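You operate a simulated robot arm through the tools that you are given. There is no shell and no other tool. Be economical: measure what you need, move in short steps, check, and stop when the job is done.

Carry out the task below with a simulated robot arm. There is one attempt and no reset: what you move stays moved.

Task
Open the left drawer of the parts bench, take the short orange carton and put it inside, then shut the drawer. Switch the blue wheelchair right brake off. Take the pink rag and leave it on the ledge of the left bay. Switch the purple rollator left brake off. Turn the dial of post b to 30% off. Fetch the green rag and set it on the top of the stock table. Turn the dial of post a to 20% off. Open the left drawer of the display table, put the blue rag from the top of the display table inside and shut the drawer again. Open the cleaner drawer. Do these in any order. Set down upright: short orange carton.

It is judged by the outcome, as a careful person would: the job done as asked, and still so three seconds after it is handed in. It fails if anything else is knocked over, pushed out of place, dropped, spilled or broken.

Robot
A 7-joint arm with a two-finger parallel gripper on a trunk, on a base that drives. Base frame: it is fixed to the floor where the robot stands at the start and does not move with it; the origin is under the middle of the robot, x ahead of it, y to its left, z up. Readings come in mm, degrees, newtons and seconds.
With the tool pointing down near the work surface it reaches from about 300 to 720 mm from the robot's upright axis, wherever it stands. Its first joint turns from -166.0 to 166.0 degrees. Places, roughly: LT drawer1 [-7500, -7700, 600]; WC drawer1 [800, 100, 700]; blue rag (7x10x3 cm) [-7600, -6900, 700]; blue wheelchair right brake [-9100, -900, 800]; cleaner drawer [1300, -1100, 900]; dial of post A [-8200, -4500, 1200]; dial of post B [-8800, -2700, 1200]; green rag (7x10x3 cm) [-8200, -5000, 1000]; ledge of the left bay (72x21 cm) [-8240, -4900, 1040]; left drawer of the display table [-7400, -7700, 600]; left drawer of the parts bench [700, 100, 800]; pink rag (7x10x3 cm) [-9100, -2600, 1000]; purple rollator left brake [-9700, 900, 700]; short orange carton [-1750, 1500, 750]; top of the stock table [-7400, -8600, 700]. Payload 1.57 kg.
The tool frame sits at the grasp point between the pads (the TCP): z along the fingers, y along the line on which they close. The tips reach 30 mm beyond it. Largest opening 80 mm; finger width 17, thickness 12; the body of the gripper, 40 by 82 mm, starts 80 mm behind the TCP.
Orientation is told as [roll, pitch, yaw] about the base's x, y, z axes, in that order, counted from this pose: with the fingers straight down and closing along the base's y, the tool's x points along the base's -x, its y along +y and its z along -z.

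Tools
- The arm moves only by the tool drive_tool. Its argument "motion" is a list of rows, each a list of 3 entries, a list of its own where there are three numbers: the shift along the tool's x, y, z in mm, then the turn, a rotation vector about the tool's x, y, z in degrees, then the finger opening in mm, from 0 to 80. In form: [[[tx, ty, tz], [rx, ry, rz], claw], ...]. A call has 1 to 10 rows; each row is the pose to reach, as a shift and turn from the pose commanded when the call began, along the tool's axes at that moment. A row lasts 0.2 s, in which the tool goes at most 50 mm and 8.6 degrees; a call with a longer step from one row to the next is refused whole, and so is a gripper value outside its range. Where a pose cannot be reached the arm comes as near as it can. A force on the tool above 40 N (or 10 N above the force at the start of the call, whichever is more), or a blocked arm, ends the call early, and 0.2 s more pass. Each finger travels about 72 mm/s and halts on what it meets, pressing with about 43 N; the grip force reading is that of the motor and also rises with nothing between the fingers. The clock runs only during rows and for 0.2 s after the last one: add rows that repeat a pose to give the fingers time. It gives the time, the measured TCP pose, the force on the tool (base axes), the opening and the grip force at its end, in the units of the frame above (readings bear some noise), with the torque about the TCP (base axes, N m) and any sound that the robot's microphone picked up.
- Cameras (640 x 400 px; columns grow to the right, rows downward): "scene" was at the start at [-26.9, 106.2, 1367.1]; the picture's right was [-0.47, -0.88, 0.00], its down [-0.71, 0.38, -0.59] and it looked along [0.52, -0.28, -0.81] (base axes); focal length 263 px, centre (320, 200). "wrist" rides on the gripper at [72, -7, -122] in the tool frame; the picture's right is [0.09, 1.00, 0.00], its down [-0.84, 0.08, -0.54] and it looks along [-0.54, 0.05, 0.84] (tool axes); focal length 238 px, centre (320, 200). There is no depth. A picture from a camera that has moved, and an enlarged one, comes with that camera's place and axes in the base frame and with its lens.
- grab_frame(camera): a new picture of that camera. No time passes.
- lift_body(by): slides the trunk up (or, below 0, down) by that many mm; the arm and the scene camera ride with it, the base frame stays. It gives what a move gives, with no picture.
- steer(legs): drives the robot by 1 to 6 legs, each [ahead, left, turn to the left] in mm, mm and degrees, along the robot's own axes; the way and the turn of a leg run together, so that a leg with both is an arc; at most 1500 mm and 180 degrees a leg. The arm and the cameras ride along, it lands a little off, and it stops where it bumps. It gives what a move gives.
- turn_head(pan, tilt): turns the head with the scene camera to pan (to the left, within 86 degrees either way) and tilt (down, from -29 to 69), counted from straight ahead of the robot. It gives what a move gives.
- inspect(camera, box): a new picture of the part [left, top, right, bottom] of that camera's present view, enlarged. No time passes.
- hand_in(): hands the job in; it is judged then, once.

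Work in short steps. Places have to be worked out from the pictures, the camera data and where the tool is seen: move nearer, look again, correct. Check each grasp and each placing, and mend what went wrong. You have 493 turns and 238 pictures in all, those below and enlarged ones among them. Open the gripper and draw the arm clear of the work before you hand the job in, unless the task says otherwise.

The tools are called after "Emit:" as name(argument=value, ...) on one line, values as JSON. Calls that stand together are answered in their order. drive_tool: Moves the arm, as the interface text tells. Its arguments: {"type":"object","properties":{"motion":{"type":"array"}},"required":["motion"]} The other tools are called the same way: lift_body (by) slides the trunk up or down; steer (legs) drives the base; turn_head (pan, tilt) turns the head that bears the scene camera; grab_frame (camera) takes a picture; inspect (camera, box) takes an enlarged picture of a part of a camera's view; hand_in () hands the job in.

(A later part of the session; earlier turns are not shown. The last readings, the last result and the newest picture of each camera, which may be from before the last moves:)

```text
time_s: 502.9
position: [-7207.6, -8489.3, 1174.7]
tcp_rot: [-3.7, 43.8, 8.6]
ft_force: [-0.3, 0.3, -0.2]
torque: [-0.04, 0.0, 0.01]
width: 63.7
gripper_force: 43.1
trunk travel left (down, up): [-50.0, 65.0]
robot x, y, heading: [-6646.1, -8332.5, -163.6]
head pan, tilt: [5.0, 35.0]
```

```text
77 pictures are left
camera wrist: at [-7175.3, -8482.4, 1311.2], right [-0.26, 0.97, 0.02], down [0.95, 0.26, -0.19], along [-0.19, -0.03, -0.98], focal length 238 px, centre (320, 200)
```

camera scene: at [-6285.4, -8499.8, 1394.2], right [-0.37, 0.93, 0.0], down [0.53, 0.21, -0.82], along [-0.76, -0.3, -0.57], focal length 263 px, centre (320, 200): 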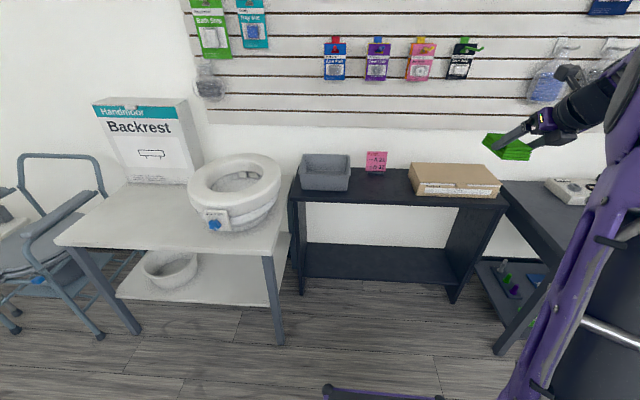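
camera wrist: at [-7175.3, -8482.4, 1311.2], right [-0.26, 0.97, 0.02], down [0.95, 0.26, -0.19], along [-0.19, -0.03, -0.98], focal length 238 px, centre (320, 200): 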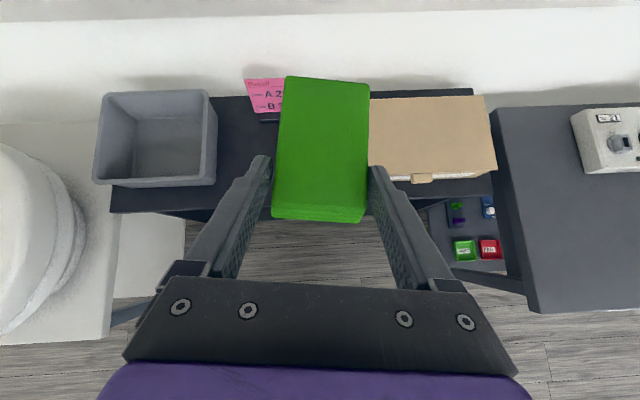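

Free area centre ≈(-7358,-8595). Move 147 ahead, 63 left, then lower.

Emit:
steer(legs=[[147, 63, 0]])

Emit:
drive_tool(motion=[[[-27, 0, 29], [0, 0, 0], 30], [[-54, 0, 58], [0, 0, 0], 30], [[-81, 0, 87], [0, 0, 0], 30], [[-108, 0, 116], [0, 0, 0], 30], [[-135, 0, 145], [0, 0, 0], 30], [[-162, 0, 174], [0, 0, 0], 30], [[-189, 0, 203], [0, 0, 0], 30]])

Emit:
grab_frame(camera="wrist")

```text
time_s: 504.3
position: [-7329.6, -8590.6, 1174.6]
tcp_rot: [-3.7, 43.6, 8.7]
ft_force: [-0.1, 0.0, -0.3]
torque: [0.0, 0.0, 0.01]
width: 63.7
gripper_force: 42.9
trunk travel left (down, up): [-50.0, 65.0]
robot x, y, heading: [-6772.1, -8432.3, -163.0]
head pan, tilt: [5.0, 35.0]
```

```text
time_s: 505.9
position: [-7331.9, -8606.3, 896.2]
tcp_rot: [-3.6, 44.0, 8.8]
ft_force: [0.2, 0.0, -1.0]
torque: [0.04, -0.04, -0.05]
width: 63.8
gripper_force: 42.9
trunk travel left (down, up): [-50.0, 65.0]
robot x, y, heading: [-6767.9, -8430.2, -163.1]
head pan, tilt: [5.0, 35.0]
```

```text
76 pictures are left
camera wrist: at [-7298.9, -8599.2, 1033.6], right [-0.26, 0.97, 0.02], down [0.95, 0.26, -0.19], along [-0.19, -0.03, -0.98], focal length 238 px, centre (320, 200)
```

wrist: 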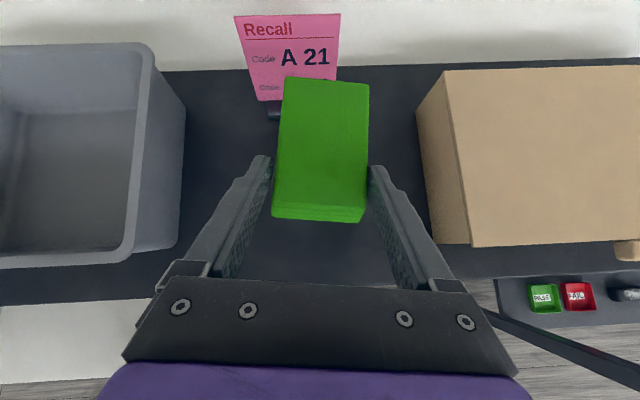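

Well centred. Lower further toward the table.

Emit:
drive_tool(motion=[[[-27, 0, 29], [0, 0, 0], 30], [[-54, 0, 58], [0, 0, 0], 30], [[-75, 0, 80], [0, 0, 0], 30], [[-88, 0, 94], [0, 0, 0], 30], [[-95, 0, 101], [0, 0, 0], 30]])

Emit:
grab_frame(camera="wrist")

```text
time_s: 507.0
position: [-7336.6, -8612.2, 774.9]
tcp_rot: [-3.5, 45.2, 9.1]
ft_force: [3.5, 0.5, 20.4]
torque: [0.28, -0.32, -0.02]
width: 64.2
gripper_force: 42.8
trunk travel left (down, up): [-50.0, 65.0]
robot x, y, heading: [-6766.3, -8435.6, -163.6]
head pan, tilt: [5.0, 35.0]
stopped in row 5: the force on the tool passed its limit at 54 N (the readings are from after the stop); the commanded pose is now the measured one
```

```text
75 pictures are left
camera wrist: at [-7300.8, -8605.6, 912.4], right [-0.26, 0.96, 0.02], down [0.94, 0.26, -0.22], along [-0.21, -0.03, -0.98], focal length 238 px, centre (320, 200)
```

wrist: 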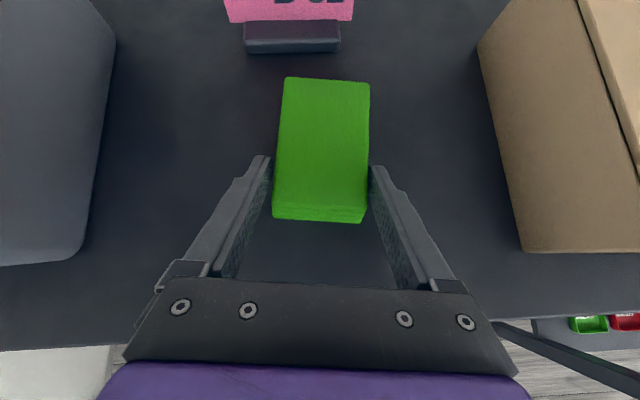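

Contact at z≈775: the rag is on the table. Release and rise.

Emit:
drive_tool(motion=[[[0, 0, 0], [0, 0, 0], 70], [[0, 0, 0], [0, 0, 0], 80], [[10, 0, -11], [0, 0, 0], 80], [[34, 0, -36], [0, 0, 0], 80], [[61, 0, -65], [0, 0, 0], 80], [[88, 0, -94], [0, 0, 0], 80], [[115, 0, -123], [0, 0, 0], 80], [[142, 0, -152], [0, 0, 0], 80]])

Emit:
grab_frame(camera="wrist")

```text
time_s: 508.8
position: [-7331.3, -8602.3, 979.4]
tcp_rot: [-3.5, 44.8, 8.9]
ft_force: [-0.9, 0.8, -0.1]
torque: [-0.06, 0.04, 0.01]
width: 80.0
gripper_force: 0.1
trunk travel left (down, up): [-50.0, 65.0]
robot x, y, heading: [-6769.3, -8434.6, -163.1]
head pan, tilt: [5.0, 35.0]
```

```text
74 pictures are left
camera wrist: at [-7296.9, -8594.9, 1116.7], right [-0.26, 0.96, 0.02], down [0.94, 0.26, -0.21], along [-0.21, -0.03, -0.98], focal length 238 px, centre (320, 200)
```

wrist: 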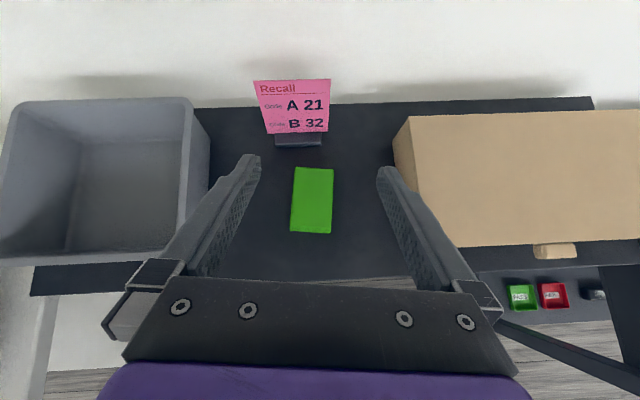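

Green rag placed. Last job: display-table drawer and blue rag. Back off and move right in front of the left drawer.

Emit:
steer(legs=[[-450, 0, 0], [0, -950, 0]])

Emit:
turn_head(pan=5, tilt=40)

Emit:
grab_frame(camera="scene")

```text
time_s: 520.5
position: [-7165.5, -7574.5, 980.4]
tcp_rot: [-3.5, 44.9, 9.2]
ft_force: [0.4, -0.2, 1.1]
torque: [-0.01, 0.02, 0.0]
width: 80.0
gripper_force: 0.1
trunk travel left (down, up): [-50.0, 65.0]
robot x, y, heading: [-6601.6, -7401.9, -163.3]
head pan, tilt: [5.0, 35.0]
```

```text
time_s: 521.2
position: [-7163.1, -7573.6, 979.9]
tcp_rot: [-3.6, 44.8, 9.2]
ft_force: [0.1, -0.6, 0.0]
torque: [-0.03, -0.02, -0.02]
width: 80.1
gripper_force: 0.1
trunk travel left (down, up): [-50.0, 65.0]
robot x, y, heading: [-6601.6, -7402.4, -162.9]
head pan, tilt: [5.0, 40.0]
```

```text
73 pictures are left
camera scene: at [-6555.8, -7540.0, 1386.6], right [-0.37, 0.93, 0.0], down [0.6, 0.24, -0.77], along [-0.71, -0.29, -0.64], focal length 263 px, centre (320, 200)
```

scene: 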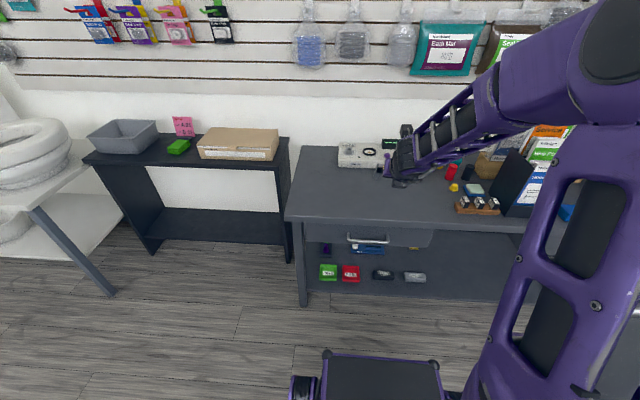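

Emit:
inspect(camera="scene", box=[280, 190, 440, 290])

```text
4.00 times, centred on (360, 240) of scene
camera zoom: at [-6555.8, -7540.0, 1386.6], right [-0.37, 0.93, 0.0], down [0.6, 0.24, -0.77], along [-0.71, -0.29, -0.64], focal length 1053 px, centre (160, 40)
```

zoom: 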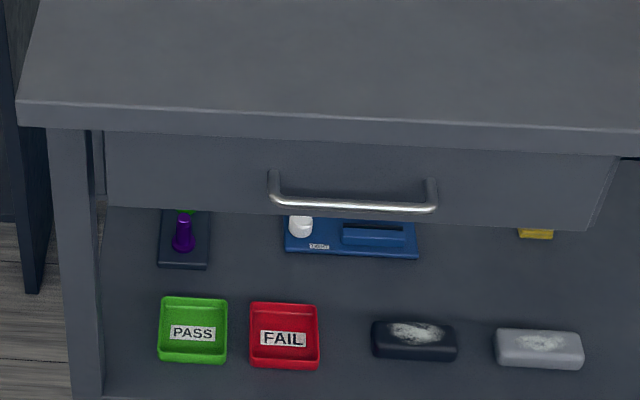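

Handle is ~730 mm ahead. I turn the gripper 90° so the fingers close vertically (as with the first drawer).

Emit:
steer(legs=[[-150, 0, 0]])

Emit:
drive_tool(motion=[[[0, 0, 0], [0, 0, -8.5], 60], [[0, 0, 0], [0, 0, -17], 50], [[0, 0, 0], [0, 0, -25.5], 50], [[0, 0, 0], [0, 0, -34], 50], [[0, 0, 0], [0, 0, -42.5], 50], [[0, 0, 0], [0, 0, -51], 50], [[0, 0, 0], [0, 0, -59.5], 50], [[0, 0, 0], [0, 0, -68], 50], [[0, 0, 0], [0, 0, -76.5], 50], [[0, 0, 0], [0, 0, -85], 50]])

Emit:
grab_frame(camera="wrist")

```text
time_s: 522.5
position: [-7023.1, -7531.3, 979.4]
tcp_rot: [-3.6, 44.7, 9.1]
ft_force: [-0.2, 0.5, 0.2]
torque: [0.02, -0.01, 0.0]
width: 79.8
gripper_force: 0.1
trunk travel left (down, up): [-50.0, 65.0]
robot x, y, heading: [-6459.6, -7359.9, -162.9]
head pan, tilt: [5.0, 40.0]
```

```text
time_s: 524.8
position: [-7023.7, -7531.8, 977.6]
tcp_rot: [44.6, 5.9, 98.3]
ft_force: [0.9, 0.4, 0.4]
torque: [-0.01, 0.01, -0.01]
width: 50.2
gripper_force: 0.0
trunk travel left (down, up): [-50.0, 65.0]
robot x, y, heading: [-6461.2, -7361.4, -162.8]
head pan, tilt: [5.0, 40.0]
```

```text
71 pictures are left
camera wrist: at [-6924.1, -7580.0, 1067.4], right [-0.7, -0.12, 0.7], down [0.2, 0.92, 0.35], along [-0.69, 0.38, -0.62], focal length 238 px, centre (320, 200)
```

wrist: 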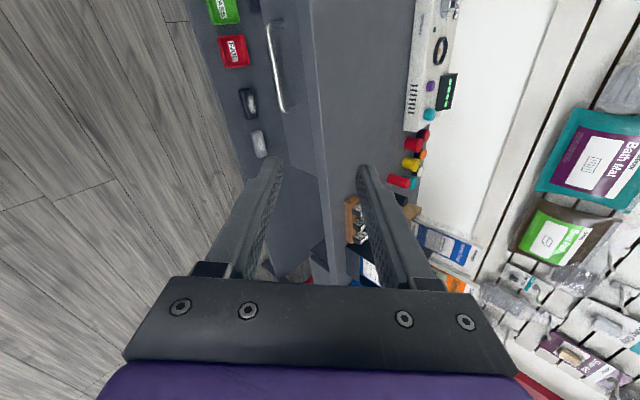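

Handle triangulates to (-7229,-7623,636). I rotate to the grasp orientation and lower to just above handle height, still well in front of the table.

Emit:
drive_tool(motion=[[[-4, -28, 28], [-3, 0.5, -1.4], 50], [[-8, -56, 56], [-6, 1, -2.8], 50], [[-12, -84, 84], [-9, 1.6, -4.4], 50], [[-16, -112, 112], [-12, 2.2, -6], 50], [[-20, -140, 140], [-15, 2.8, -7.5], 50], [[-24, -168, 168], [-18, 3.3, -9], 50], [[-28, -196, 196], [-18.8, 3.5, -9.5], 50], [[-31, -213, 215], [-18.8, 3.5, -9.5], 50]])

Emit:
steer(legs=[[100, 0, 0]])

Emit:
grab_frame(camera="wrist")

```text
time_s: 526.5
position: [-7023.0, -7531.4, 675.2]
tcp_rot: [64.0, 0.2, 106.5]
ft_force: [-0.7, 0.2, 0.0]
torque: [-0.02, 0.0, 0.0]
width: 49.9
gripper_force: 0.0
trunk travel left (down, up): [-50.0, 65.0]
robot x, y, heading: [-6459.3, -7356.4, -162.9]
head pan, tilt: [5.0, 40.0]
```

```text
time_s: 527.7
position: [-7116.3, -7559.6, 675.4]
tcp_rot: [64.0, 0.4, 106.4]
ft_force: [-0.6, 0.2, 0.2]
torque: [0.01, 0.0, 0.01]
width: 50.2
gripper_force: 0.1
trunk travel left (down, up): [-50.0, 65.0]
robot x, y, heading: [-6552.4, -7386.4, -162.9]
head pan, tilt: [5.0, 40.0]
```

```text
70 pictures are left
camera wrist: at [-6987.7, -7595.9, 723.4], right [-0.4, -0.21, 0.89], down [0.2, 0.93, 0.3], along [-0.9, 0.3, -0.33], focal length 238 px, centre (320, 200)
```

wrist: 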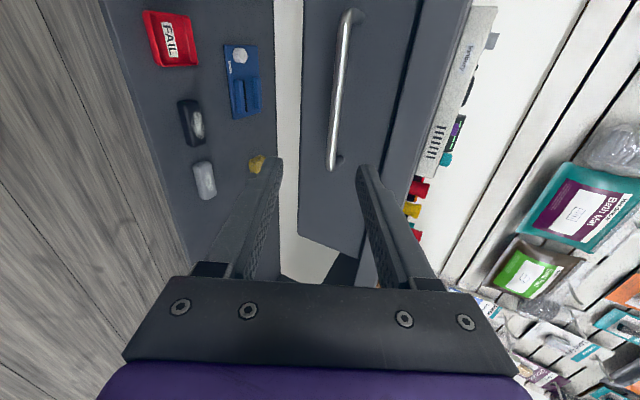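

Handle consistent at (-7229,-7628,632). Shift 34 mm left and approach along the fingers.

Emit:
drive_tool(motion=[[[17, 8, 25], [0, 0, 0], 50], [[34, 17, 50], [0, 0, 0], 50], [[34, 17, 80], [0, 0, 0], 50], [[34, 17, 98], [0, 0, 0], 50]])

Emit:
grab_frame(camera="wrist")

```text
time_s: 528.7
position: [-7197.0, -7618.8, 646.5]
tcp_rot: [63.9, 0.4, 106.5]
ft_force: [-0.4, 0.1, -0.5]
torque: [0.0, -0.02, -0.01]
width: 50.0
gripper_force: 0.0
trunk travel left (down, up): [-50.0, 65.0]
robot x, y, heading: [-6553.7, -7384.6, -162.8]
head pan, tilt: [5.0, 40.0]
```

```text
69 pictures are left
camera wrist: at [-7069.0, -7655.1, 694.5], right [-0.4, -0.21, 0.89], down [0.2, 0.93, 0.3], along [-0.9, 0.3, -0.33], focal length 238 px, centre (320, 200)
```

wrist: 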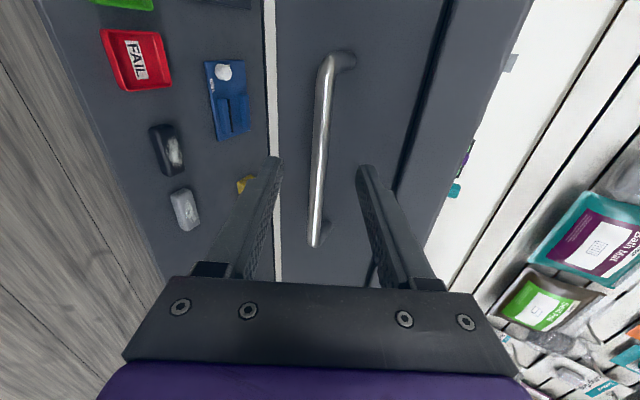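

Same picture as before the first drawer grasp. Advance 25 mm and close.

Emit:
drive_tool(motion=[[[6, 0, 12], [0, 0, 0], 50], [[8, 0, 25], [0, 0, 0], 50], [[8, 0, 25], [0, 0, 0], 25], [[8, 0, 25], [0, 0, 0], 0], [[8, 0, 25], [0, 0, 0], 0]])

Emit:
grab_frame(camera="wrist")

```text
time_s: 529.9
position: [-7214.7, -7632.1, 635.2]
tcp_rot: [63.8, 0.3, 106.6]
ft_force: [-0.5, -1.6, -2.6]
torque: [0.43, 0.15, 0.18]
width: 11.9
gripper_force: 29.7
trunk travel left (down, up): [-50.0, 65.0]
robot x, y, heading: [-6551.6, -7387.1, -162.9]
head pan, tilt: [5.0, 40.0]
```

```text
68 pictures are left
camera wrist: at [-7086.9, -7669.5, 683.5], right [-0.4, -0.21, 0.89], down [0.2, 0.93, 0.3], along [-0.9, 0.3, -0.33], focal length 238 px, centre (320, 200)
```

wrist: 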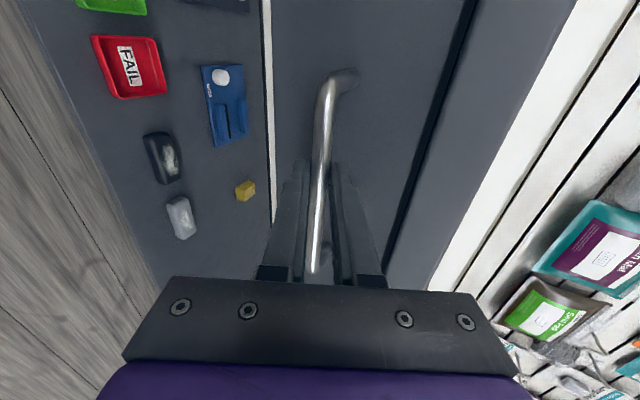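

Gripped. Pull out 220 mm.

Emit:
drive_tool(motion=[[[0, -9.7, -19.8], [0, 0, 0], 0], [[0, -19.4, -39.6], [0, 0, 0], 0], [[0, -29.1, -59.4], [0, 0, 0], 0], [[0, -38.8, -79.2], [0, 0, 0], 0], [[0, -48.4, -98.9], [0, 0, 0], 0], [[0, -58, -118.6], [0, 0, 0], 0], [[0, -67.8, -138.4], [0, 0, 0], 0], [[0, -77.5, -158.2], [0, 0, 0], 0], [[0, -87.2, -178], [0, 0, 0], 0], [[0, -97, -198], [0, 0, 0], 0]])

Emit:
grab_frame(camera="scene")

```text
time_s: 532.1
position: [-7006.6, -7567.1, 635.7]
tcp_rot: [63.9, 0.2, 106.2]
ft_force: [-7.6, 20.1, -15.1]
torque: [0.79, -0.01, -0.3]
width: 12.1
gripper_force: 29.4
trunk travel left (down, up): [-50.0, 65.0]
robot x, y, heading: [-6550.8, -7386.3, -163.1]
head pan, tilt: [5.0, 40.0]
```

```text
67 pictures are left
camera scene: at [-6507.5, -7524.4, 1386.8], right [-0.38, 0.93, 0.0], down [0.6, 0.24, -0.77], along [-0.71, -0.29, -0.64], focal length 263 px, centre (320, 200)
```

scene: 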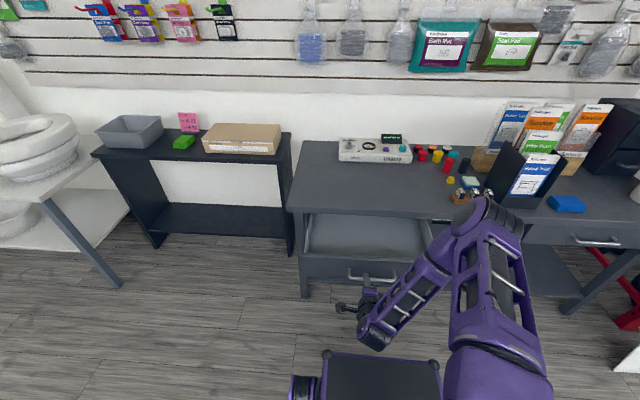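

Drawer open by ~218 mm. Release and back away.

Emit:
drive_tool(motion=[[[0, 0, 0], [0, 0, 0], 30], [[0, 0, 0], [0, 0, 0], 56], [[0, 0, -12], [0, 0, 0], 56], [[0, 0, -30], [0, 0, 0], 56]])

Emit:
steer(legs=[[-220, 0, 0]])

Emit:
grab_frame(camera="scene")

```text
time_s: 533.1
position: [-6980.7, -7563.7, 650.8]
tcp_rot: [63.9, 0.4, 106.4]
ft_force: [0.2, -0.2, 0.4]
torque: [-0.01, 0.0, 0.02]
width: 56.0
gripper_force: 0.0
trunk travel left (down, up): [-50.0, 65.0]
robot x, y, heading: [-6555.1, -7385.0, -162.9]
head pan, tilt: [5.0, 40.0]
```

```text
time_s: 534.8
position: [-6773.6, -7497.9, 649.8]
tcp_rot: [63.9, 0.4, 106.3]
ft_force: [-0.1, 0.1, -0.4]
torque: [0.0, 0.0, -0.01]
width: 56.0
gripper_force: 0.0
trunk travel left (down, up): [-50.0, 65.0]
robot x, y, heading: [-6343.3, -7317.2, -163.1]
head pan, tilt: [5.0, 40.0]
```

```text
66 pictures are left
camera scene: at [-6297.7, -7461.2, 1386.6], right [-0.37, 0.93, 0.0], down [0.6, 0.24, -0.77], along [-0.71, -0.29, -0.64], focal length 263 px, centre (320, 200)
```

scene: 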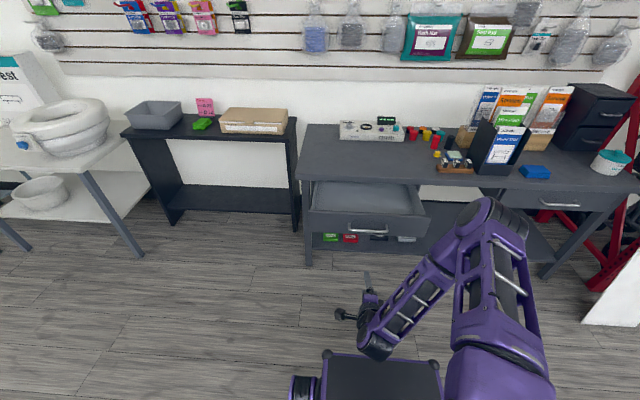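

Emit:
inspect(camera="scene", box=[460, 130, 620, 230])

Emit:
drive_tool(motion=[[[0, 36, -18], [0, 0, 0], 60], [[0, 72, -36], [8.5, 0, 0], 60], [[0, 108, -54], [17, 0, 0], 60], [[0, 144, -72], [25.5, 0, 0], 60], [[0, 180, -90], [34, 0, 0], 60], [[0, 216, -108], [42.5, 0, 0], 60], [[0, 240, -120], [51, 0, 0], 60], [[0, 255, -126], [59.5, 0, 0], 60], [[0, 255, -126], [64, 0, 0], 60]])

```text
4.00 times, centred on (540, 180) of scene
camera zoom: at [-6297.7, -7461.2, 1386.6], right [-0.37, 0.93, 0.0], down [0.6, 0.24, -0.77], along [-0.71, -0.29, -0.64], focal length 1053 px, centre (-560, 280)
```

zoom: 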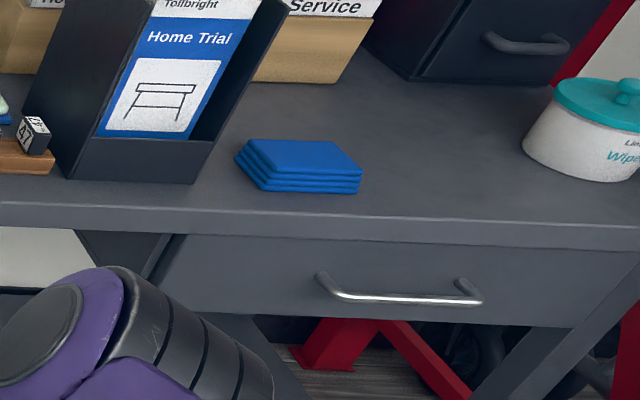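

```text
time_s: 536.8
position: [-6770.9, -7495.3, 934.6]
tcp_rot: [-0.1, 0.3, 106.3]
ft_force: [-0.5, -0.8, 0.9]
torque: [0.01, 0.04, 0.01]
width: 60.2
gripper_force: 0.3
out of reach, approached as far as the arm can: row 6
trunk travel left (down, up): [-50.0, 65.0]
robot x, y, heading: [-6343.5, -7323.1, -163.1]
head pan, tilt: [5.0, 40.0]
```

The rag's long side runs along the table edge, so my present orientation (closing along depth) fits. Drive right and closer.

Emit:
steer(legs=[[0, -680, 0], [330, 0, 0]])

Emit:
grab_frame(camera="wrist")

Emit:
grab_frame(camera="scene")

```text
time_s: 545.5
position: [-7280.2, -6934.0, 934.0]
tcp_rot: [-0.2, 0.4, 106.1]
ft_force: [-0.8, 0.6, 0.3]
torque: [0.01, -0.03, -0.02]
width: 59.9
gripper_force: 0.0
trunk travel left (down, up): [-50.0, 65.0]
robot x, y, heading: [-6852.0, -6761.5, -162.9]
head pan, tilt: [5.0, 40.0]
```

```text
64 pictures are left
camera wrist: at [-7255.0, -7001.4, 1056.8], right [-0.93, -0.36, 0.0], down [-0.31, 0.79, 0.54], along [-0.19, 0.5, -0.84], focal length 238 px, centre (320, 200)
```

wrist: 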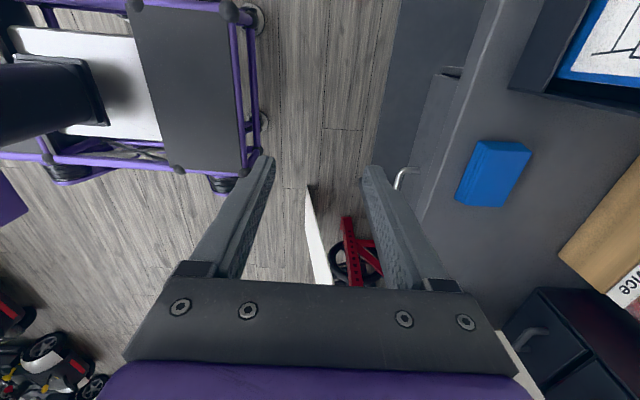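

```text
63 pictures are left
camera scene: at [-6807.0, -6903.1, 1386.6], right [-0.37, 0.93, 0.0], down [0.6, 0.24, -0.77], along [-0.71, -0.28, -0.64], focal length 263 px, centre (320, 200)
```

scene: 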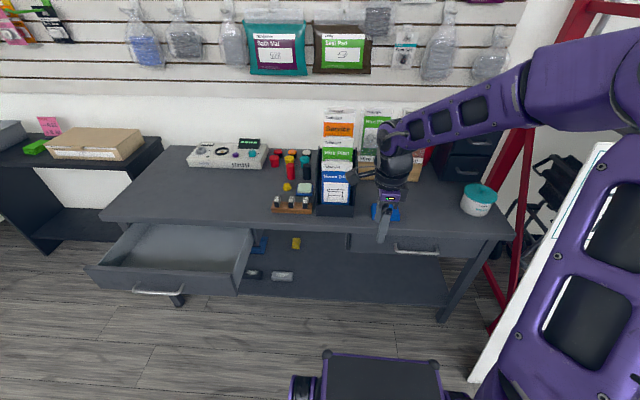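

Rag centre ≈(-7528,-6953), rotated ~7°. Drive 90 mm ahead, and bring the gripper above it with +7° yaw.

Emit:
steer(legs=[[90, 0, 0]])

Emit:
drive_tool(motion=[[[0, 40, 0], [0, 0, -3.5], 80], [[-4, 80, 10], [0, 0, -7], 80], [[-8, 120, 25], [0, 0, -7], 80], [[-12, 157, 45], [0, 0, -7], 80]])

Emit:
grab_frame(camera="wrist")

```text
time_s: 546.6
position: [-7368.1, -6960.0, 934.1]
tcp_rot: [-0.1, 0.4, 106.0]
ft_force: [-0.8, -0.3, 0.2]
torque: [0.01, 0.06, 0.01]
width: 60.2
gripper_force: 0.0
trunk travel left (down, up): [-50.0, 65.0]
robot x, y, heading: [-6939.0, -6790.0, -163.3]
head pan, tilt: [5.0, 40.0]
```

```text
time_s: 547.6
position: [-7522.1, -6991.3, 888.1]
tcp_rot: [-0.2, 0.2, 112.9]
ft_force: [-0.2, 0.0, -0.3]
torque: [-0.01, 0.05, -0.04]
width: 80.2
gripper_force: 0.1
trunk travel left (down, up): [-50.0, 65.0]
robot x, y, heading: [-6939.8, -6790.3, -163.3]
head pan, tilt: [5.0, 40.0]
```

```text
62 pictures are left
camera wrist: at [-7487.9, -7054.0, 1010.1], right [-0.88, -0.47, 0.0], down [-0.4, 0.74, 0.54], along [-0.25, 0.47, -0.84], focal length 238 px, centre (320, 200)
```

wrist: 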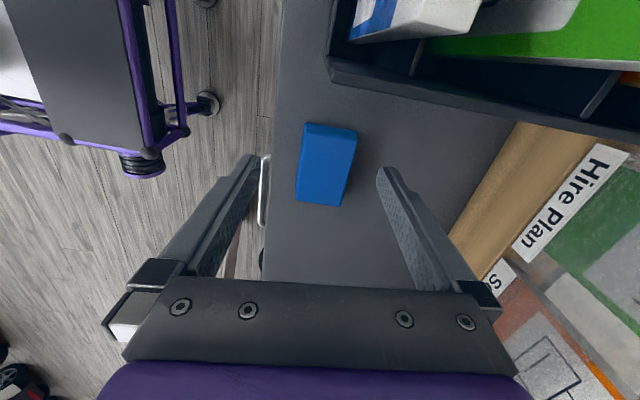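

Shift to centre (−37, +8) and lower to ~60 mm above.

Emit:
drive_tool(motion=[[[-20, 4, 0], [0, 0, 0], 80], [[-37, 8, 20], [0, 0, 0], 80], [[-37, 8, 60], [0, 0, 0], 80]])

Emit:
grab_frame(camera="wrist")

```text
time_s: 548.4
position: [-7543.8, -6962.8, 827.1]
tcp_rot: [-0.1, 0.4, 113.0]
ft_force: [0.1, -0.2, -0.3]
torque: [-0.01, 0.0, -0.01]
width: 80.0
gripper_force: 0.0
trunk travel left (down, up): [-50.0, 65.0]
robot x, y, heading: [-6941.9, -6788.6, -163.5]
head pan, tilt: [5.0, 40.0]
```

```text
61 pictures are left
camera wrist: at [-7509.4, -7025.1, 949.6], right [-0.88, -0.47, 0.0], down [-0.4, 0.74, 0.54], along [-0.25, 0.47, -0.84], focal length 238 px, centre (320, 200)
```

wrist: 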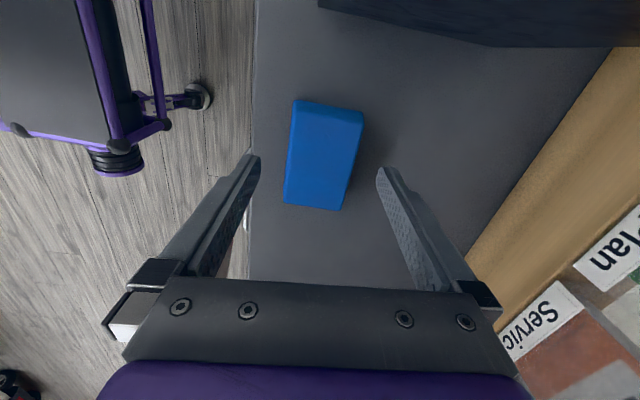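

Centred; 3° more yaw. Descend in steps to find the table.

Emit:
drive_tool(motion=[[[0, 1, 10], [0, 0, -3], 80], [[0, 1, 25], [0, 0, -3], 80], [[0, 1, 38], [0, 0, -3], 80], [[0, 1, 46], [0, 0, -3], 80], [[0, 1, 54], [0, 0, -3], 80], [[0, 1, 60], [0, 0, -3], 80]])

Emit:
grab_frame(camera="wrist")

```text
time_s: 549.8
position: [-7544.4, -6963.4, 769.5]
tcp_rot: [-0.1, 0.3, 116.0]
ft_force: [-0.6, 3.4, 2.9]
torque: [-0.85, -0.25, 0.08]
width: 79.8
gripper_force: 0.1
trunk travel left (down, up): [-50.0, 65.0]
robot x, y, heading: [-6940.0, -6791.0, -163.5]
head pan, tilt: [5.0, 40.0]
```

```text
60 pictures are left
camera wrist: at [-7506.7, -7023.6, 890.9], right [-0.85, -0.52, 0.0], down [-0.44, 0.72, 0.54], along [-0.28, 0.46, -0.84], focal length 238 px, centre (320, 200)
```

wrist: 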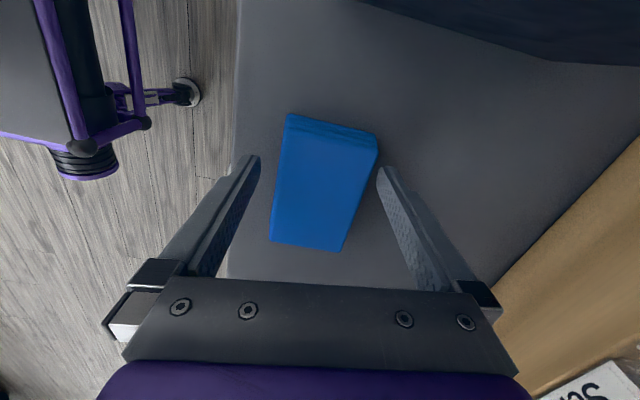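

I misjudged the yaw: the rag's axis is ≈197°, so I should turn back 9°. Rise a little and correct.

Emit:
drive_tool(motion=[[[0, 0, -30], [0, 0, 0], 80], [[0, 0, -30], [0, 0, 4.5], 80], [[0, 0, -30], [0, 0, 9], 80]])

Emit:
grab_frame(camera="wrist")

```text
time_s: 550.6
position: [-7543.8, -6964.4, 798.4]
tcp_rot: [0.0, 0.3, 107.0]
ft_force: [0.2, -0.4, -0.6]
torque: [0.03, -0.01, 0.01]
width: 80.0
gripper_force: 0.0
trunk travel left (down, up): [-50.0, 65.0]
robot x, y, heading: [-6940.5, -6790.5, -163.2]
head pan, tilt: [5.0, 40.0]
```

```text
59 pictures are left
camera wrist: at [-7516.9, -7029.5, 921.2], right [-0.93, -0.38, 0.0], down [-0.32, 0.78, 0.54], along [-0.2, 0.5, -0.84], focal length 238 px, centre (320, 200)
```

wrist: 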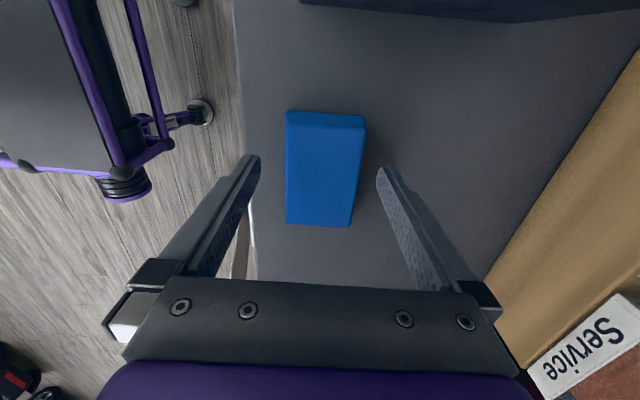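

Aligned and centred. Descend until contact.

Emit:
drive_tool(motion=[[[0, 0, 15], [0, 0, 0], 80], [[0, 0, 28], [0, 0, 0], 80], [[0, 0, 33], [0, 0, 0], 80], [[0, 0, 38], [0, 0, 0], 80], [[0, 0, 43], [0, 0, 0], 80], [[0, 0, 48], [0, 0, 0], 80]])

Emit:
grab_frame(camera="wrist")

```text
time_s: 552.0
position: [-7545.0, -6962.8, 751.2]
tcp_rot: [-0.1, 0.3, 107.0]
ft_force: [-0.1, 4.3, 1.2]
torque: [-0.79, -0.15, 0.02]
width: 79.9
gripper_force: 0.0
trunk travel left (down, up): [-50.0, 65.0]
robot x, y, heading: [-6941.6, -6786.3, -163.3]
head pan, tilt: [5.0, 40.0]
```

```text
58 pictures are left
camera wrist: at [-7516.9, -7028.0, 873.0], right [-0.93, -0.38, 0.0], down [-0.32, 0.78, 0.54], along [-0.2, 0.5, -0.84], focal length 238 px, centre (320, 200)
```

wrist: 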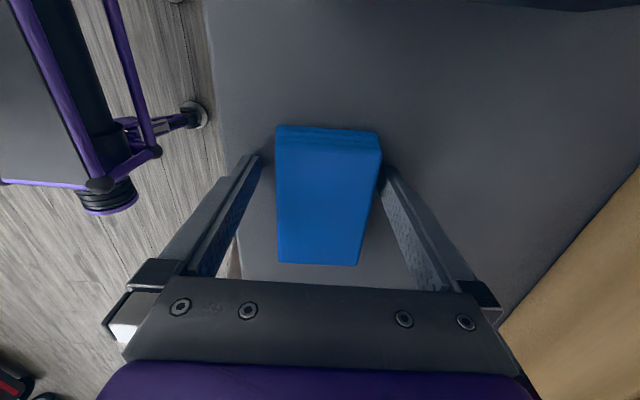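

A light side touch (4 N) near the camera housing, likely the sign box; I don't go lower. Close on the rag and lift straight up.

Emit:
drive_tool(motion=[[[-3, 0, 0], [0, 0, 0], 60], [[-3, 0, 0], [0, 0, 0], 40], [[-3, 0, 0], [0, 0, 0], 30], [[-3, 0, 0], [0, 0, 0], 30]])

Emit:
drive_tool(motion=[[[-5, 0, -20], [0, 0, 0], 30], [[-8, 0, -60], [0, 0, 0], 30], [[-8, 0, -100], [0, 0, 0], 30], [[-8, 0, -140], [0, 0, 0], 30], [[-8, 0, -170], [0, 0, 0], 30]])

Emit:
grab_frame(camera="wrist")

Emit:
grab_frame(camera="scene")

```text
time_s: 553.0
position: [-7543.7, -6960.0, 751.6]
tcp_rot: [0.0, 0.4, 106.9]
ft_force: [0.1, 0.2, -0.3]
torque: [0.0, 0.02, 0.0]
width: 63.7
gripper_force: 43.1
trunk travel left (down, up): [-50.0, 65.0]
robot x, y, heading: [-6941.5, -6789.0, -163.5]
head pan, tilt: [5.0, 40.0]
```

```text
time_s: 554.2
position: [-7549.4, -6951.6, 923.1]
tcp_rot: [-0.2, 0.4, 107.0]
ft_force: [-1.0, 0.0, 0.4]
torque: [0.0, -0.03, 0.03]
width: 63.9
gripper_force: 43.4
trunk travel left (down, up): [-50.0, 65.0]
robot x, y, heading: [-6941.5, -6791.3, -163.2]
head pan, tilt: [5.0, 40.0]
```

```text
57 pictures are left
camera wrist: at [-7522.8, -7016.0, 1044.7], right [-0.93, -0.38, 0.0], down [-0.32, 0.78, 0.54], along [-0.2, 0.5, -0.84], focal length 238 px, centre (320, 200)
```

wrist: 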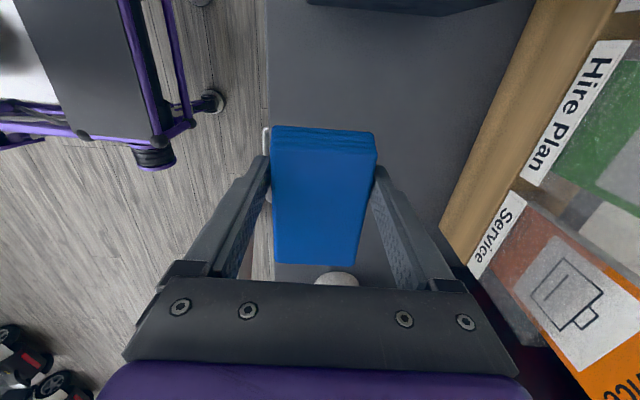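

```text
56 pictures are left
camera scene: at [-6893.5, -6928.9, 1386.6], right [-0.37, 0.93, 0.0], down [0.6, 0.24, -0.77], along [-0.71, -0.28, -0.64], focal length 263 px, centre (320, 200)
```

scene: 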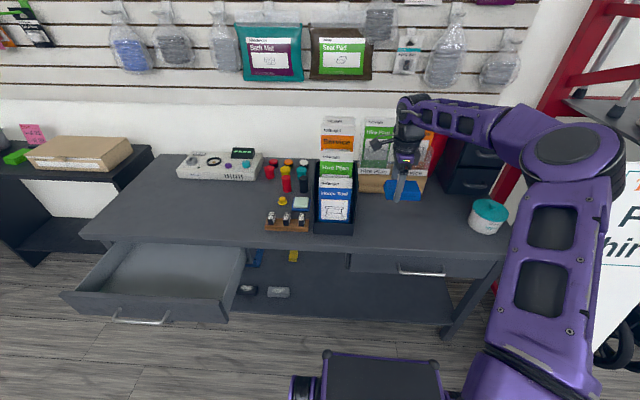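

Rag held, sign box untouched. Back out and move left over the open drawer.

Emit:
steer(legs=[[-280, 0, 0], [0, 726, 0], [60, 0, 0]])

Emit:
grab_frame(camera="wrist")

Emit:
grab_frame(camera="scene")

```text
time_s: 563.8
position: [-7125.7, -7583.8, 921.7]
tcp_rot: [-0.1, 0.3, 107.0]
ft_force: [0.3, 1.1, -0.3]
torque: [-0.02, -0.02, 0.01]
width: 63.6
gripper_force: 43.1
trunk travel left (down, up): [-50.0, 65.0]
robot x, y, heading: [-6518.5, -7421.9, -163.5]
head pan, tilt: [5.0, 40.0]
```

```text
55 pictures are left
camera wrist: at [-7099.0, -7649.2, 1044.2], right [-0.93, -0.38, 0.0], down [-0.32, 0.78, 0.54], along [-0.2, 0.5, -0.84], focal length 238 px, centre (320, 200)
```

wrist: 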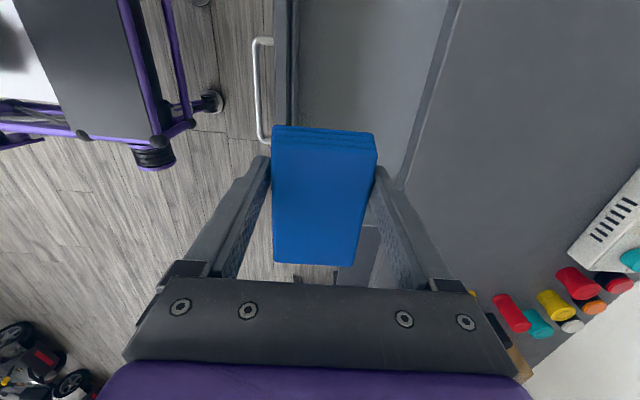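

```text
54 pictures are left
camera scene: at [-6469.5, -7562.4, 1386.6], right [-0.37, 0.93, 0.0], down [0.6, 0.24, -0.77], along [-0.71, -0.28, -0.64], focal length 263 px, centre (320, 200)
```

scene: 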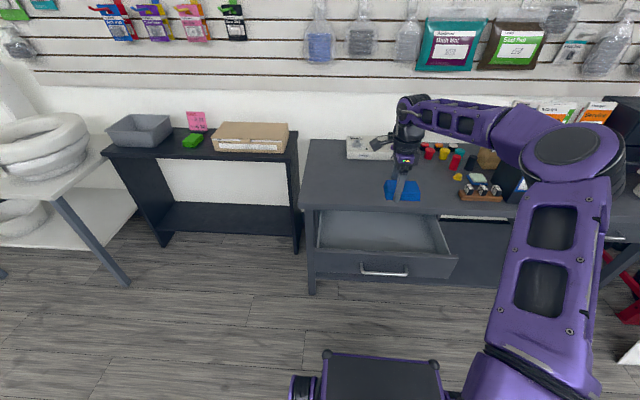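

TCP is over the drawer laterally; I go 40 mm deeper and 12 mm left, then lower into it.

Emit:
drive_tool(motion=[[[12, 40, 0], [0, 0, 0], 30], [[12, 40, 45], [0, 0, 0], 30], [[12, 40, 90], [0, 0, 0], 30], [[12, 40, 135], [0, 0, 0], 30], [[12, 40, 180], [0, 0, 0], 30]])

Emit:
grab_frame(camera="wrist")

Emit:
inspect(camera="scene", box=[296, 180, 472, 290])

```text
time_s: 565.0
position: [-7161.1, -7605.0, 741.4]
tcp_rot: [0.0, 0.3, 106.9]
ft_force: [-0.2, 0.2, -0.1]
torque: [-0.02, 0.0, -0.02]
width: 63.7
gripper_force: 42.6
trunk travel left (down, up): [-50.0, 65.0]
robot x, y, heading: [-6514.8, -7424.4, -163.3]
head pan, tilt: [5.0, 40.0]
```

```text
53 pictures are left
camera wrist: at [-7134.8, -7670.9, 863.2], right [-0.93, -0.38, 0.0], down [-0.32, 0.78, 0.54], along [-0.2, 0.5, -0.84], focal length 238 px, centre (320, 200)
```

wrist: 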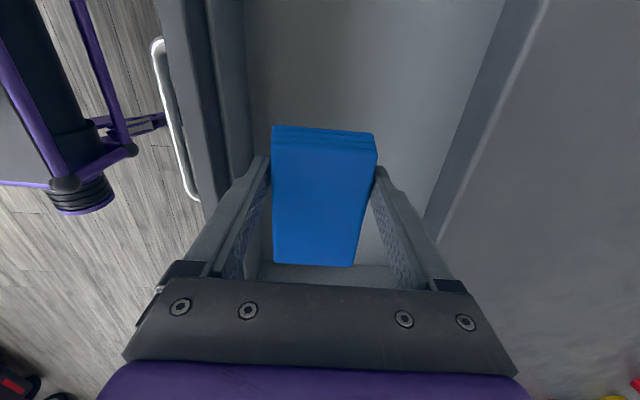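

```text
3.64 times, centred on (384, 235) of scene
camera zoom: at [-6469.4, -7562.4, 1386.7], right [-0.37, 0.93, 0.0], down [0.6, 0.24, -0.77], along [-0.71, -0.28, -0.64], focal length 957 px, centre (87, 73)
```

zoom: 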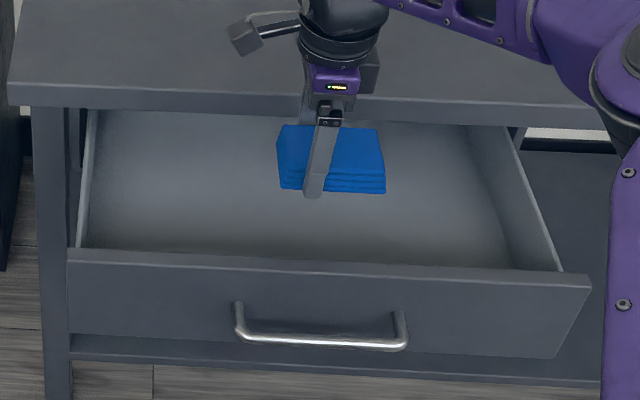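

Plenty of room. Continue lowering until contact.

Emit:
drive_tool(motion=[[[0, 0, 35], [0, 0, 0], 30], [[0, 0, 65], [0, 0, 0], 30], [[0, 0, 85], [0, 0, 0], 30], [[0, 0, 95], [0, 0, 0], 30], [[0, 0, 103], [0, 0, 0], 30], [[0, 0, 110], [0, 0, 0], 30]])

Emit:
inspect(camera="scene", box=[296, 180, 472, 290])

```text
time_s: 566.4
position: [-7158.5, -7607.6, 631.5]
tcp_rot: [0.0, 0.4, 107.0]
ft_force: [-0.1, 0.8, -0.6]
torque: [0.0, -0.02, -0.02]
width: 63.7
gripper_force: 43.5
trunk travel left (down, up): [-50.0, 65.0]
robot x, y, heading: [-6520.7, -7422.7, -163.3]
head pan, tilt: [5.0, 40.0]
```

```text
3.64 times, centred on (384, 235) of scene
camera zoom: at [-6469.6, -7562.4, 1386.6], right [-0.37, 0.93, 0.0], down [0.6, 0.24, -0.77], along [-0.71, -0.28, -0.64], focal length 957 px, centre (87, 73)
```

zoom: 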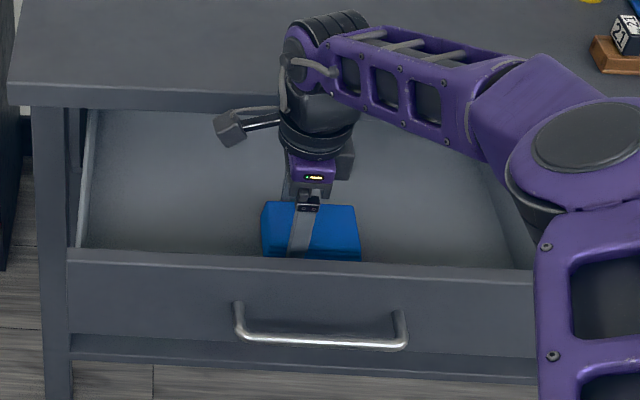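

Emit:
drive_tool(motion=[[[0, 0, 5], [0, 0, 0], 30], [[0, 0, 10], [0, 0, 0], 30], [[0, 0, 15], [0, 0, 0], 30], [[0, 0, 20], [0, 0, 0], 30], [[0, 0, 25], [0, 0, 0], 30], [[0, 0, 30], [0, 0, 0], 30]])

```text
time_s: 567.8
position: [-7160.7, -7608.8, 606.2]
tcp_rot: [0.3, 0.3, 106.9]
ft_force: [1.9, -0.7, 23.8]
torque: [0.45, -0.4, -0.01]
width: 64.0
gripper_force: 42.9
trunk travel left (down, up): [-50.0, 65.0]
robot x, y, heading: [-6515.4, -7424.5, -163.3]
head pan, tilt: [5.0, 40.0]
```

Floor contact (24 N). Release and rise.

Emit:
drive_tool(motion=[[[0, 0, -3], [0, 0, 0], 70], [[0, 0, -3], [0, 0, 0], 80], [[0, 0, -30], [0, 0, 0], 80], [[0, 0, -75], [0, 0, 0], 80], [[0, 0, -120], [0, 0, 0], 80], [[0, 0, -165], [0, 0, 0], 80], [[0, 0, -210], [0, 0, 0], 80], [[0, 0, -250], [0, 0, 0], 80]])

Emit:
inspect(camera="scene", box=[296, 180, 472, 290])

```text
time_s: 569.6
position: [-7161.6, -7607.6, 853.7]
tcp_rot: [-0.1, 0.3, 107.1]
ft_force: [0.1, -0.6, -0.2]
torque: [0.0, 0.0, 0.05]
width: 79.9
gripper_force: 0.0
trunk travel left (down, up): [-50.0, 65.0]
robot x, y, heading: [-6516.5, -7421.3, -163.8]
head pan, tilt: [5.0, 40.0]
```

```text
3.64 times, centred on (384, 235) of scene
camera zoom: at [-6469.7, -7562.5, 1386.5], right [-0.37, 0.93, 0.0], down [0.6, 0.24, -0.77], along [-0.71, -0.28, -0.64], focal length 957 px, centre (87, 73)
```

zoom: 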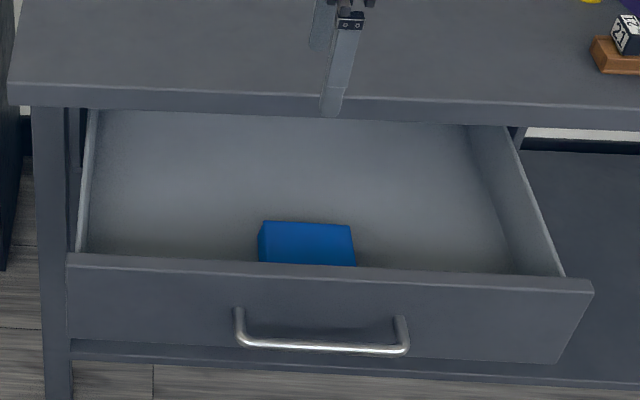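

Blue rag is inside. Now I go back in front of the handle with the tilted grip pose to push it shut.

Emit:
drive_tool(motion=[[[0, -45, 0], [0, 0, 0], 60], [[0, -90, 0], [0, 0, 0], 50], [[0, -135, 0], [0, 0, 0], 50], [[0, -180, 0], [0, 0, 0], 50], [[2, -223, 0], [0, 0, 0], 50], [[3, -230, 15], [-8, 0, 0], 50], [[3, -230, 40], [-16, 0, 0], 50], [[3, -230, 65], [-24, 0, 0], 50], [[3, -230, 90], [-32, 0, 0], 50], [[3, -230, 115], [-40, 0, 0], 50]])

Emit:
drive_tool(motion=[[[0, -13, 16], [-8, 0, 0], 50], [[0, -27, 33], [-16, 0, 0], 50], [[0, -40, 48], [-24, 0, 0], 50]])

Emit:
grab_frame(camera="wrist")

```text
time_s: 571.8
position: [-6938.5, -7543.6, 736.6]
tcp_rot: [40.0, 0.5, 107.0]
ft_force: [1.4, -0.1, 0.3]
torque: [-0.01, 0.01, -0.02]
width: 50.3
gripper_force: 0.0
trunk travel left (down, up): [-50.0, 65.0]
robot x, y, heading: [-6516.2, -7423.8, -163.3]
head pan, tilt: [5.0, 40.0]
```

```text
time_s: 572.6
position: [-6940.9, -7543.6, 675.1]
tcp_rot: [64.0, 0.4, 107.0]
ft_force: [-0.2, -0.4, -0.3]
torque: [0.01, 0.01, 0.01]
width: 49.9
gripper_force: 0.1
trunk travel left (down, up): [-50.0, 65.0]
robot x, y, heading: [-6512.7, -7422.8, -163.6]
head pan, tilt: [5.0, 40.0]
```

```text
49 pictures are left
camera wrist: at [-6811.1, -7579.1, 722.4], right [-0.39, -0.21, 0.9], down [0.19, 0.93, 0.3], along [-0.9, 0.29, -0.33], focal length 238 px, centre (320, 200)
```

wrist: 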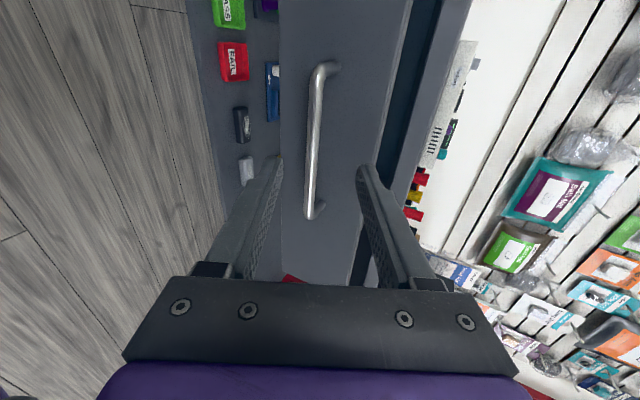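

Aligned with the bar. Advance ~80 mm, close on it.

Emit:
drive_tool(motion=[[[0, -2, 30], [0, 0, 0], 50], [[0, -4, 55], [0, 0, 0], 50], [[0, -4, 70], [0, 0, 0], 50], [[0, -4, 80], [0, 0, 0], 50], [[0, -4, 80], [0, 0, 0], 25], [[0, -4, 80], [0, 0, 0], 0], [[0, -4, 80], [0, 0, 0], 0]])

Emit:
grab_frame(camera="wrist")

```text
time_s: 574.2
position: [-7005.1, -7565.0, 634.4]
tcp_rot: [63.7, 0.2, 107.1]
ft_force: [2.0, 0.2, -10.7]
torque: [0.48, -0.02, 0.24]
width: 11.8
gripper_force: 29.6
trunk travel left (down, up): [-50.0, 65.0]
robot x, y, heading: [-6516.5, -7424.4, -163.2]
head pan, tilt: [5.0, 40.0]
```

```text
48 pictures are left
camera wrist: at [-6877.5, -7599.9, 682.7], right [-0.4, -0.21, 0.89], down [0.19, 0.93, 0.31], along [-0.9, 0.29, -0.33], focal length 238 px, centre (320, 200)
```

wrist: 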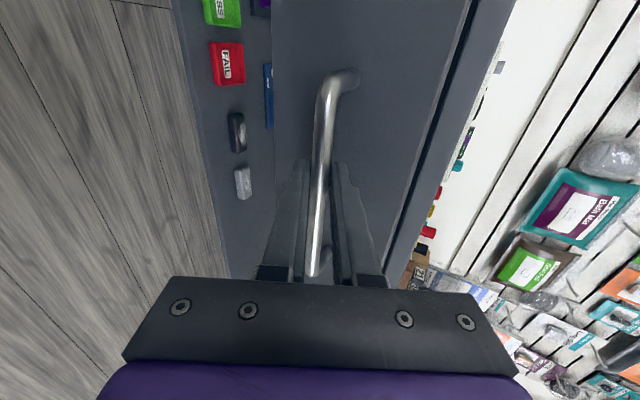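

Gripped. Push in along the reverse path (~216 mm).

Emit:
drive_tool(motion=[[[0, 9.7, 19.8], [0, 0, 0], 0], [[0, 19.4, 39.6], [0, 0, 0], 0], [[0, 29.1, 59.4], [0, 0, 0], 0], [[0, 38.8, 79.2], [0, 0, 0], 0], [[0, 48.4, 98.9], [0, 0, 0], 0], [[0, 58, 118.6], [0, 0, 0], 0], [[0, 67.8, 138.4], [0, 0, 0], 0], [[0, 77.5, 158.2], [0, 0, 0], 0], [[0, 87.2, 178], [0, 0, 0], 0], [[0, 95, 194], [0, 0, 0], 0]])

Emit:
inspect(camera="scene", box=[296, 180, 472, 290])

```text
time_s: 576.4
position: [-7212.3, -7630.4, 633.5]
tcp_rot: [63.8, 0.5, 107.3]
ft_force: [6.3, -16.5, -15.1]
torque: [0.31, -0.05, 0.49]
width: 11.8
gripper_force: 29.0
trunk travel left (down, up): [-50.0, 65.0]
robot x, y, heading: [-6518.0, -7421.9, -163.3]
head pan, tilt: [5.0, 40.0]
```

```text
3.64 times, centred on (384, 235) of scene
camera zoom: at [-6470.5, -7563.6, 1386.5], right [-0.37, 0.93, 0.0], down [0.6, 0.24, -0.77], along [-0.71, -0.28, -0.64], focal length 957 px, centre (87, 73)
```

zoom: 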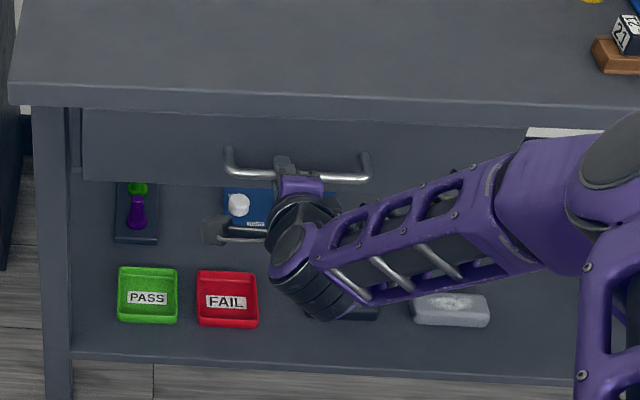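

Within ~3 mm of the original closed position; push gently until it stops.

Emit:
drive_tool(motion=[[[0, 1.5, 3], [0, 0, 0], 0], [[0, 3, 6], [0, 0, 0], 0], [[0, 4.5, 9], [0, 0, 0], 0]])

```text
time_s: 577.2
position: [-7218.7, -7631.9, 633.8]
tcp_rot: [63.5, 0.4, 107.2]
ft_force: [22.4, -12.7, -7.1]
torque: [0.36, -0.11, 0.46]
width: 11.9
gripper_force: 29.2
trunk travel left (down, up): [-50.0, 65.0]
robot x, y, heading: [-6513.9, -7422.7, -163.5]
head pan, tilt: [5.0, 40.0]
```

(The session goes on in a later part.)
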